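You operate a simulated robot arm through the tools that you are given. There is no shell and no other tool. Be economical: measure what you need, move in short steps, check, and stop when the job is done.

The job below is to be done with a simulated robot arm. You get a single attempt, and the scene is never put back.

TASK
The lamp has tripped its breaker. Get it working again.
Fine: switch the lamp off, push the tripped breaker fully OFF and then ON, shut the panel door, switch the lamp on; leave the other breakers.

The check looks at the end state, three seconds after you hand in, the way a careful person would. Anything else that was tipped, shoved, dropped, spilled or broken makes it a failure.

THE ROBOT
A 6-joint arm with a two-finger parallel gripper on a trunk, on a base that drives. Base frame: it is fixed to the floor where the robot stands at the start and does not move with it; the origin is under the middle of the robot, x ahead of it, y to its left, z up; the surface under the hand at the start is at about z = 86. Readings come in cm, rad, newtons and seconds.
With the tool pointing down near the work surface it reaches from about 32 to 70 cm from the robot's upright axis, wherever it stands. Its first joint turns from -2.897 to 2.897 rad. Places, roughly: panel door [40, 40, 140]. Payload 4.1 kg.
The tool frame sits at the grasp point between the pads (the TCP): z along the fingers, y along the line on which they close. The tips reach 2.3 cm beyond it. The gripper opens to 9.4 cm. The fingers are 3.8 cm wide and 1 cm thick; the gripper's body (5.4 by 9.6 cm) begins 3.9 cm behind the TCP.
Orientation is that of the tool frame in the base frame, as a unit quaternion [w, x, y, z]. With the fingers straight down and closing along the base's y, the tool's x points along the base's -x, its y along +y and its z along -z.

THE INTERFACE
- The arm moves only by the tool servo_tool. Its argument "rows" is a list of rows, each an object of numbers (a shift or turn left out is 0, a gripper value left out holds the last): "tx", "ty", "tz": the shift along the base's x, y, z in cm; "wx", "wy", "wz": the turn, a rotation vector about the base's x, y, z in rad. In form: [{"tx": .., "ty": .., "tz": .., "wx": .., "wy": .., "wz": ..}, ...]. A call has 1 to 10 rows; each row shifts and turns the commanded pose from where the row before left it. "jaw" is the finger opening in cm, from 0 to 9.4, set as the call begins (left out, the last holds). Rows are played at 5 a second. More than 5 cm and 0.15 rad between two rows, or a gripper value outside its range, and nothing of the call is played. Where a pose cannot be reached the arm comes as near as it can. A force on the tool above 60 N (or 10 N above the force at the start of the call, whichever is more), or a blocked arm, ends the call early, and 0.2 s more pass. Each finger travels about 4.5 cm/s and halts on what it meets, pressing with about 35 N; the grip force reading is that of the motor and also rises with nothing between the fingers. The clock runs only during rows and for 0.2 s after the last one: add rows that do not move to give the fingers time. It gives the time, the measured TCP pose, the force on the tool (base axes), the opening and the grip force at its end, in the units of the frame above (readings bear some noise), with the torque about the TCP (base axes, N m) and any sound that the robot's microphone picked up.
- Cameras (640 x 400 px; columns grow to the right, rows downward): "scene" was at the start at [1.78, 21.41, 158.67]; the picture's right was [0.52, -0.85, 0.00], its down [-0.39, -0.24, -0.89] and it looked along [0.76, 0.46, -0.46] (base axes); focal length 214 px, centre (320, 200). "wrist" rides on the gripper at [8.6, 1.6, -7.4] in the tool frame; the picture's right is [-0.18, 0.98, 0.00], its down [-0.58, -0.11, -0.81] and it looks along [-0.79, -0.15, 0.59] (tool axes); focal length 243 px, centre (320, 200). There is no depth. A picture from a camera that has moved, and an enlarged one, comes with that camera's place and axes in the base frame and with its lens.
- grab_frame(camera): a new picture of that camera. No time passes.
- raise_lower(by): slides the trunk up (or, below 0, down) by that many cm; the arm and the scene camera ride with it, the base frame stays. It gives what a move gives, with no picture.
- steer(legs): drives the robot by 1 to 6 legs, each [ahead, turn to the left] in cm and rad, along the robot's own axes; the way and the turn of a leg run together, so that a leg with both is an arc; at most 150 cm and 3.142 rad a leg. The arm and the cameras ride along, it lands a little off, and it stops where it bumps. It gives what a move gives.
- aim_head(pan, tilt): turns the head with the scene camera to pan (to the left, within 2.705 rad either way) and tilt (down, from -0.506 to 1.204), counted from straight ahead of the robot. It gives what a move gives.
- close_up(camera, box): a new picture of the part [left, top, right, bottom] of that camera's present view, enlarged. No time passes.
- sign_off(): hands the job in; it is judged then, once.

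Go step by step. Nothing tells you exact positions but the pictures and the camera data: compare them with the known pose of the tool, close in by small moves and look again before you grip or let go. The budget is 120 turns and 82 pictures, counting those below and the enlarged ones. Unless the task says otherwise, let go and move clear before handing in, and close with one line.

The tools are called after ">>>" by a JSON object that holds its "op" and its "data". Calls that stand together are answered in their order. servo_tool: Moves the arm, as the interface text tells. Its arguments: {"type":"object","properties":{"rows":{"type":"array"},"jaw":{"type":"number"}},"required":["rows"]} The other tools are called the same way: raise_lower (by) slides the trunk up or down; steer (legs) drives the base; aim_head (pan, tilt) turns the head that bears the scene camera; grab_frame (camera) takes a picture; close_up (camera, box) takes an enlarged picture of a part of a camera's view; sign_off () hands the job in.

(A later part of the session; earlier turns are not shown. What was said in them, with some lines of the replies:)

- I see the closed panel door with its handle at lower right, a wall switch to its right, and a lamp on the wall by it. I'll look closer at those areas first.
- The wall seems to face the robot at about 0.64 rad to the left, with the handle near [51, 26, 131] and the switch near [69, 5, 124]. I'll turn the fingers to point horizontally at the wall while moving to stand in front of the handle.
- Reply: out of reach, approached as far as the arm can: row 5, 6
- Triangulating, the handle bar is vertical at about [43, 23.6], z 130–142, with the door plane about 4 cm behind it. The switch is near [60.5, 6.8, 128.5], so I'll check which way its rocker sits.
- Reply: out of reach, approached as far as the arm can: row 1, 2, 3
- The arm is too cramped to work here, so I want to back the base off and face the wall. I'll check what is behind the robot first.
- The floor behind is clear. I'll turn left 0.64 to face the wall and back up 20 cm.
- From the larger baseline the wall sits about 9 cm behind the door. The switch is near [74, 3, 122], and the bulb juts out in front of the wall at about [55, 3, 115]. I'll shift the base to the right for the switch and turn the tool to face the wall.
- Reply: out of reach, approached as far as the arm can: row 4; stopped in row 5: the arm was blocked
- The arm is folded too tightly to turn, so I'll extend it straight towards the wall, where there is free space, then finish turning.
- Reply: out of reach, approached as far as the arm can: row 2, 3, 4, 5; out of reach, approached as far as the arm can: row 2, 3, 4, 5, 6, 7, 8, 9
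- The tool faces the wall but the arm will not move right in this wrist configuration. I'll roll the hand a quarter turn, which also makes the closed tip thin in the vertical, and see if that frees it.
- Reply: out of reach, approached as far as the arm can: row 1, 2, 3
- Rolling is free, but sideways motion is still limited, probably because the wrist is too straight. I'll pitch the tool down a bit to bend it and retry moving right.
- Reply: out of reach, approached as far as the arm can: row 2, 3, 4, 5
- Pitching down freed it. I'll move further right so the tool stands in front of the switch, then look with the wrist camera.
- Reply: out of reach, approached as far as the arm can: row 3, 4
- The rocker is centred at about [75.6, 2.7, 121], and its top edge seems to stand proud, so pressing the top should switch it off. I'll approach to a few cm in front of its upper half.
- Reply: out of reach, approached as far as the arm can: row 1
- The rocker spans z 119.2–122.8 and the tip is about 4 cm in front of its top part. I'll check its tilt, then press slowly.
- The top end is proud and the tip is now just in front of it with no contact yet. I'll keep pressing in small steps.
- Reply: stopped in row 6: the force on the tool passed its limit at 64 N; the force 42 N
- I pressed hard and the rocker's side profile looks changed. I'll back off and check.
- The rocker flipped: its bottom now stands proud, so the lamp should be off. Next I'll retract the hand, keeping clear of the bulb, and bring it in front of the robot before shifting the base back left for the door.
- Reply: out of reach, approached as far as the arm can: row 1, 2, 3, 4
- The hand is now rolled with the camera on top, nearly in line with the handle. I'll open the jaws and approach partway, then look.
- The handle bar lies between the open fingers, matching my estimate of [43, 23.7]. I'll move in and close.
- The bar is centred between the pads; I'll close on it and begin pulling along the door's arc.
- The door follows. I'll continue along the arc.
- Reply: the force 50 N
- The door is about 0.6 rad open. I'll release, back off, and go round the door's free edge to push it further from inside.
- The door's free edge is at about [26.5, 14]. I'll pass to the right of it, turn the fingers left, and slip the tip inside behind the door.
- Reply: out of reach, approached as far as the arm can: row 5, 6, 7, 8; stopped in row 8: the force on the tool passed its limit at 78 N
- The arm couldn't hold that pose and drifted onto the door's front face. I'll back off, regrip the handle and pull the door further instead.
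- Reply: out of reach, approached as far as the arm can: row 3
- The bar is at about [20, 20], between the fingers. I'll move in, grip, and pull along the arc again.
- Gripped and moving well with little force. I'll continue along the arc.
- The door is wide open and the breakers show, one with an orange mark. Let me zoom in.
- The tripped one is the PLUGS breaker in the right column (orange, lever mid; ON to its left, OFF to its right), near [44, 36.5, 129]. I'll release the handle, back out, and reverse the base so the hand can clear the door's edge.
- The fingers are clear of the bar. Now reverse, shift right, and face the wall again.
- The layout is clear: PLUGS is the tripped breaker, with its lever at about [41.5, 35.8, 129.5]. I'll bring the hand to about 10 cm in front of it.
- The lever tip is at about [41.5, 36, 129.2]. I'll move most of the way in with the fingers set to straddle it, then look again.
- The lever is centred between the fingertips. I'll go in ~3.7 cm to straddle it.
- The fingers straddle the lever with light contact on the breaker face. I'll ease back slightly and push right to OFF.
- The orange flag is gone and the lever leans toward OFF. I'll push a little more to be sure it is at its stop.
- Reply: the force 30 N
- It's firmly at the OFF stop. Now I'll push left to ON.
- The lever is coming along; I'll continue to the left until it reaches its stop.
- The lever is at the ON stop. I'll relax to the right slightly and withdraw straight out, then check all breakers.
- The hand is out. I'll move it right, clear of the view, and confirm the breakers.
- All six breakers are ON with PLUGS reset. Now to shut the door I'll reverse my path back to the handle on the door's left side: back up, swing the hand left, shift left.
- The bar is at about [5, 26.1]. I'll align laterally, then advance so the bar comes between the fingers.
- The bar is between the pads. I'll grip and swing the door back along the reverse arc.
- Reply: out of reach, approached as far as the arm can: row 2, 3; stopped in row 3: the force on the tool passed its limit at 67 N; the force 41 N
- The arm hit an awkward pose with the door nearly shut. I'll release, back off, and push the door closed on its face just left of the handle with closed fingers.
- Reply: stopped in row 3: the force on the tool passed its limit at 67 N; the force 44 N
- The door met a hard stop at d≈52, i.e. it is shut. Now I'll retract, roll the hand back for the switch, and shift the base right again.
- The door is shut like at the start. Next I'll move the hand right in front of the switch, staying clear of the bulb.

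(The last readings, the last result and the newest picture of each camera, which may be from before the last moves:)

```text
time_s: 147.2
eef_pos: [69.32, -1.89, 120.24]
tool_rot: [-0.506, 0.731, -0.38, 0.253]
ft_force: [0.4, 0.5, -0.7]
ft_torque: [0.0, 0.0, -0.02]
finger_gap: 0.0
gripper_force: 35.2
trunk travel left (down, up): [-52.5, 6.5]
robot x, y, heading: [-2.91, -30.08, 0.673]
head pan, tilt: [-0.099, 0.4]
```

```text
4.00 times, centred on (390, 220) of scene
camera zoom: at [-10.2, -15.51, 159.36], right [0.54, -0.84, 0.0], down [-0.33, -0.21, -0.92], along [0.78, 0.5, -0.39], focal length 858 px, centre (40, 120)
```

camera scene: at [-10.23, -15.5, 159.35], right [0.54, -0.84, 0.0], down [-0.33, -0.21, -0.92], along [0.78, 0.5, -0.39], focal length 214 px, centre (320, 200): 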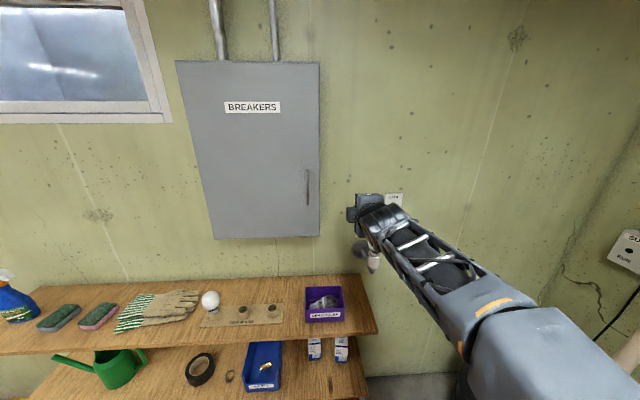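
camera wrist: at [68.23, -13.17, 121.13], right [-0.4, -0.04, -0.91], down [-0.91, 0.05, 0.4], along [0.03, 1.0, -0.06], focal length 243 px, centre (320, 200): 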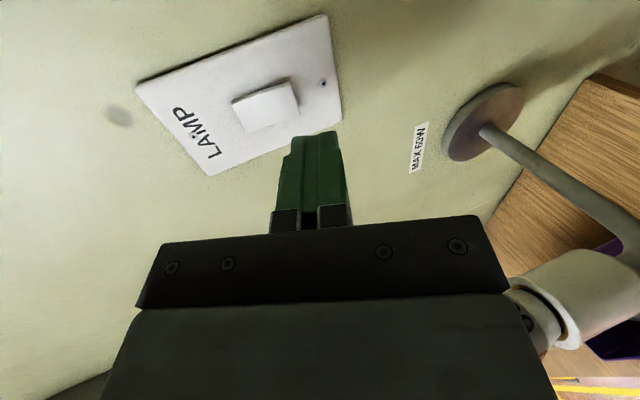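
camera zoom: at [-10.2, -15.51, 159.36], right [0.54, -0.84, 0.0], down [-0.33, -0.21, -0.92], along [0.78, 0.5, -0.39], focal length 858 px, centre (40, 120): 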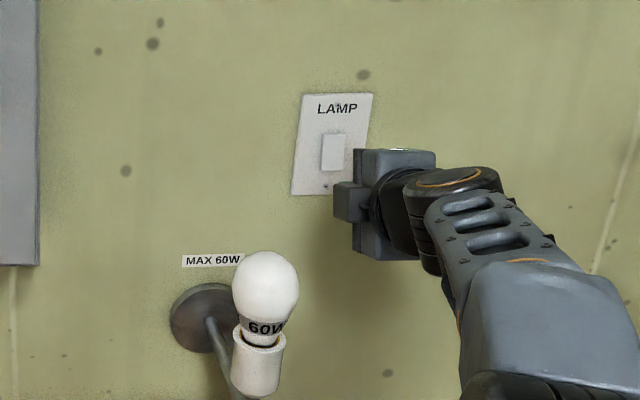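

The tip is aligned with the rocker's lower half. I'll press in slowly.

>>> {"op": "servo_tool", "data": {"rows": [{"tx": 0.8, "ty": 0.6}, {"tx": 0.8, "ty": 0.6}, {"tx": 0.6, "ty": 0.45}, {"tx": 0.32, "ty": 0.24}, {"tx": 0.32, "ty": 0.24}, {"tx": 0.32, "ty": 0.24}, {"tx": 0.32, "ty": 0.24}, {"tx": 0.32, "ty": 0.24}, {"tx": 0.24, "ty": 0.18}, {"tx": 0.24, "ty": 0.18}]}}

>>> {"op": "close_up", "data": {"camera": "scene", "box": [340, 170, 440, 270]}}

```text
time_s: 149.4
eef_pos: [73.52, 1.22, 120.21]
tool_rot: [-0.508, 0.73, -0.381, 0.252]
ft_force: [-3.2, -2.5, -0.6]
ft_torque: [-0.02, -0.01, 0.04]
finger_gap: 0.01
gripper_force: 35.5
trunk travel left (down, up): [-52.5, 6.5]
robot x, y, heading: [-3.26, -29.6, 0.671]
head pan, tilt: [-0.099, 0.4]
```

```text
4.00 times, centred on (390, 220) of scene
camera zoom: at [-10.27, -15.55, 159.36], right [0.54, -0.84, 0.0], down [-0.33, -0.21, -0.92], along [0.78, 0.5, -0.39], focal length 858 px, centre (40, 120)
```

zoom: 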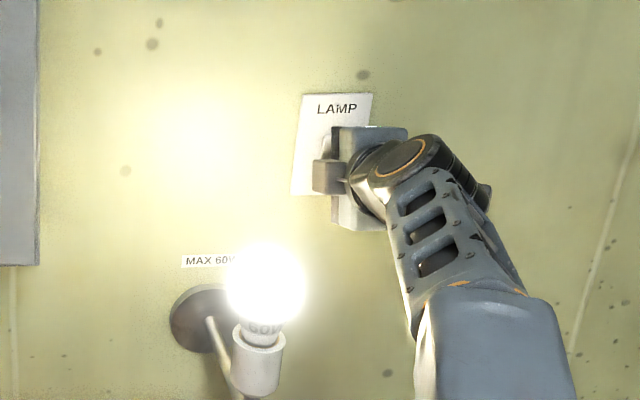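

The lamp is lit. I'll give a small extra press to seat the rocker, then withdraw.

>>> {"op": "servo_tool", "data": {"rows": [{"tx": 0.24, "ty": 0.18}, {"tx": 0.16, "ty": 0.12}, {"tx": -1.2, "ty": -0.9}, {"tx": -3.2, "ty": -2.4}, {"tx": -3.2, "ty": -2.4, "tz": 0.5}, {"tx": -3.2, "ty": -2.4, "tz": 1}, {"tx": -3.2, "ty": -2.4, "tz": 2}, {"tx": -3.2, "ty": -2.4, "tz": 2}, {}]}}

>>> {"op": "grab_frame", "data": {"camera": "scene"}}

>>> {"op": "close_up", "data": {"camera": "wrist", "box": [230, 0, 390, 100]}}

```text
time_s: 151.4
eef_pos: [57.72, -10.7, 127.28]
tool_rot: [-0.506, 0.731, -0.382, 0.252]
ft_force: [-0.2, -0.3, 0.7]
ft_torque: [-0.03, -0.04, -0.03]
finger_gap: 0.0
gripper_force: 34.9
out of reach, approached as far as the arm can: row 6, 7
trunk travel left (down, up): [-52.5, 6.5]
robot x, y, heading: [-2.83, -29.86, 0.672]
head pan, tilt: [-0.099, 0.4]
```

```text
15 pictures are left
camera scene: at [-10.22, -15.52, 159.35], right [0.54, -0.84, 0.0], down [-0.33, -0.21, -0.92], along [0.78, 0.5, -0.39], focal length 214 px, centre (320, 200)
```

scene: 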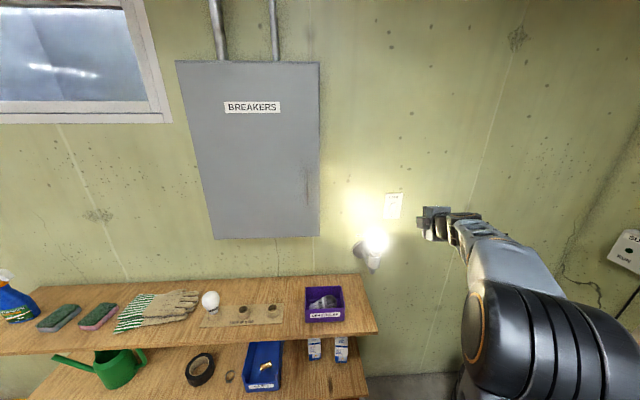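

```text
4.00 times, centred on (310, 50) of wrist
camera zoom: at [56.56, -22.13, 128.28], right [-0.41, -0.04, -0.91], down [-0.91, 0.05, 0.4], along [0.03, 1.0, -0.06], focal length 970 px, centre (360, 800)
```

zoom: 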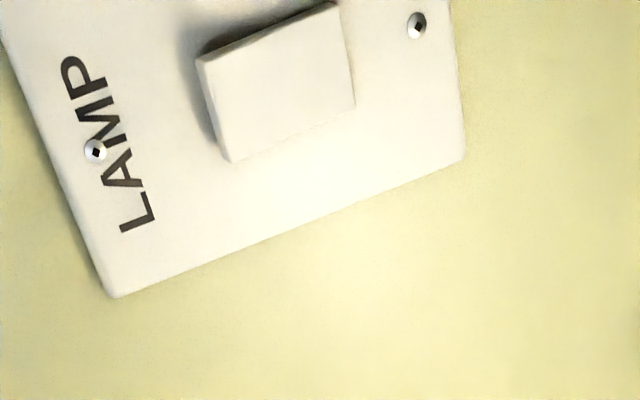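

The lamp stays lit and the switch rocker has flipped. One last check that the door sits flush.

>>> {"op": "close_up", "data": {"camera": "scene", "box": [260, 50, 340, 250]}}

```text
2.00 times, centred on (300, 150) of scene
camera zoom: at [-10.22, -15.52, 159.35], right [0.54, -0.84, 0.0], down [-0.33, -0.21, -0.92], along [0.78, 0.5, -0.39], focal length 429 px, centre (360, 300)
```

zoom: 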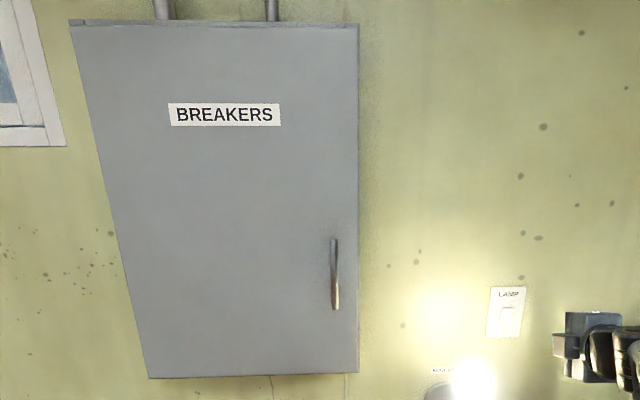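

The door is flush, the lamp is lit, and the hand is clear of everything. I'm handing in now.

>>> {"op": "sign_off", "data": {}}

```text
The job is handed in.
```

The lamp is working again: I switched it off, pushed the tripped PLUGS breaker fully OFF and then ON, shut the panel door and switched the lamp back on. It stayed lit, and the other breakers are still ON.
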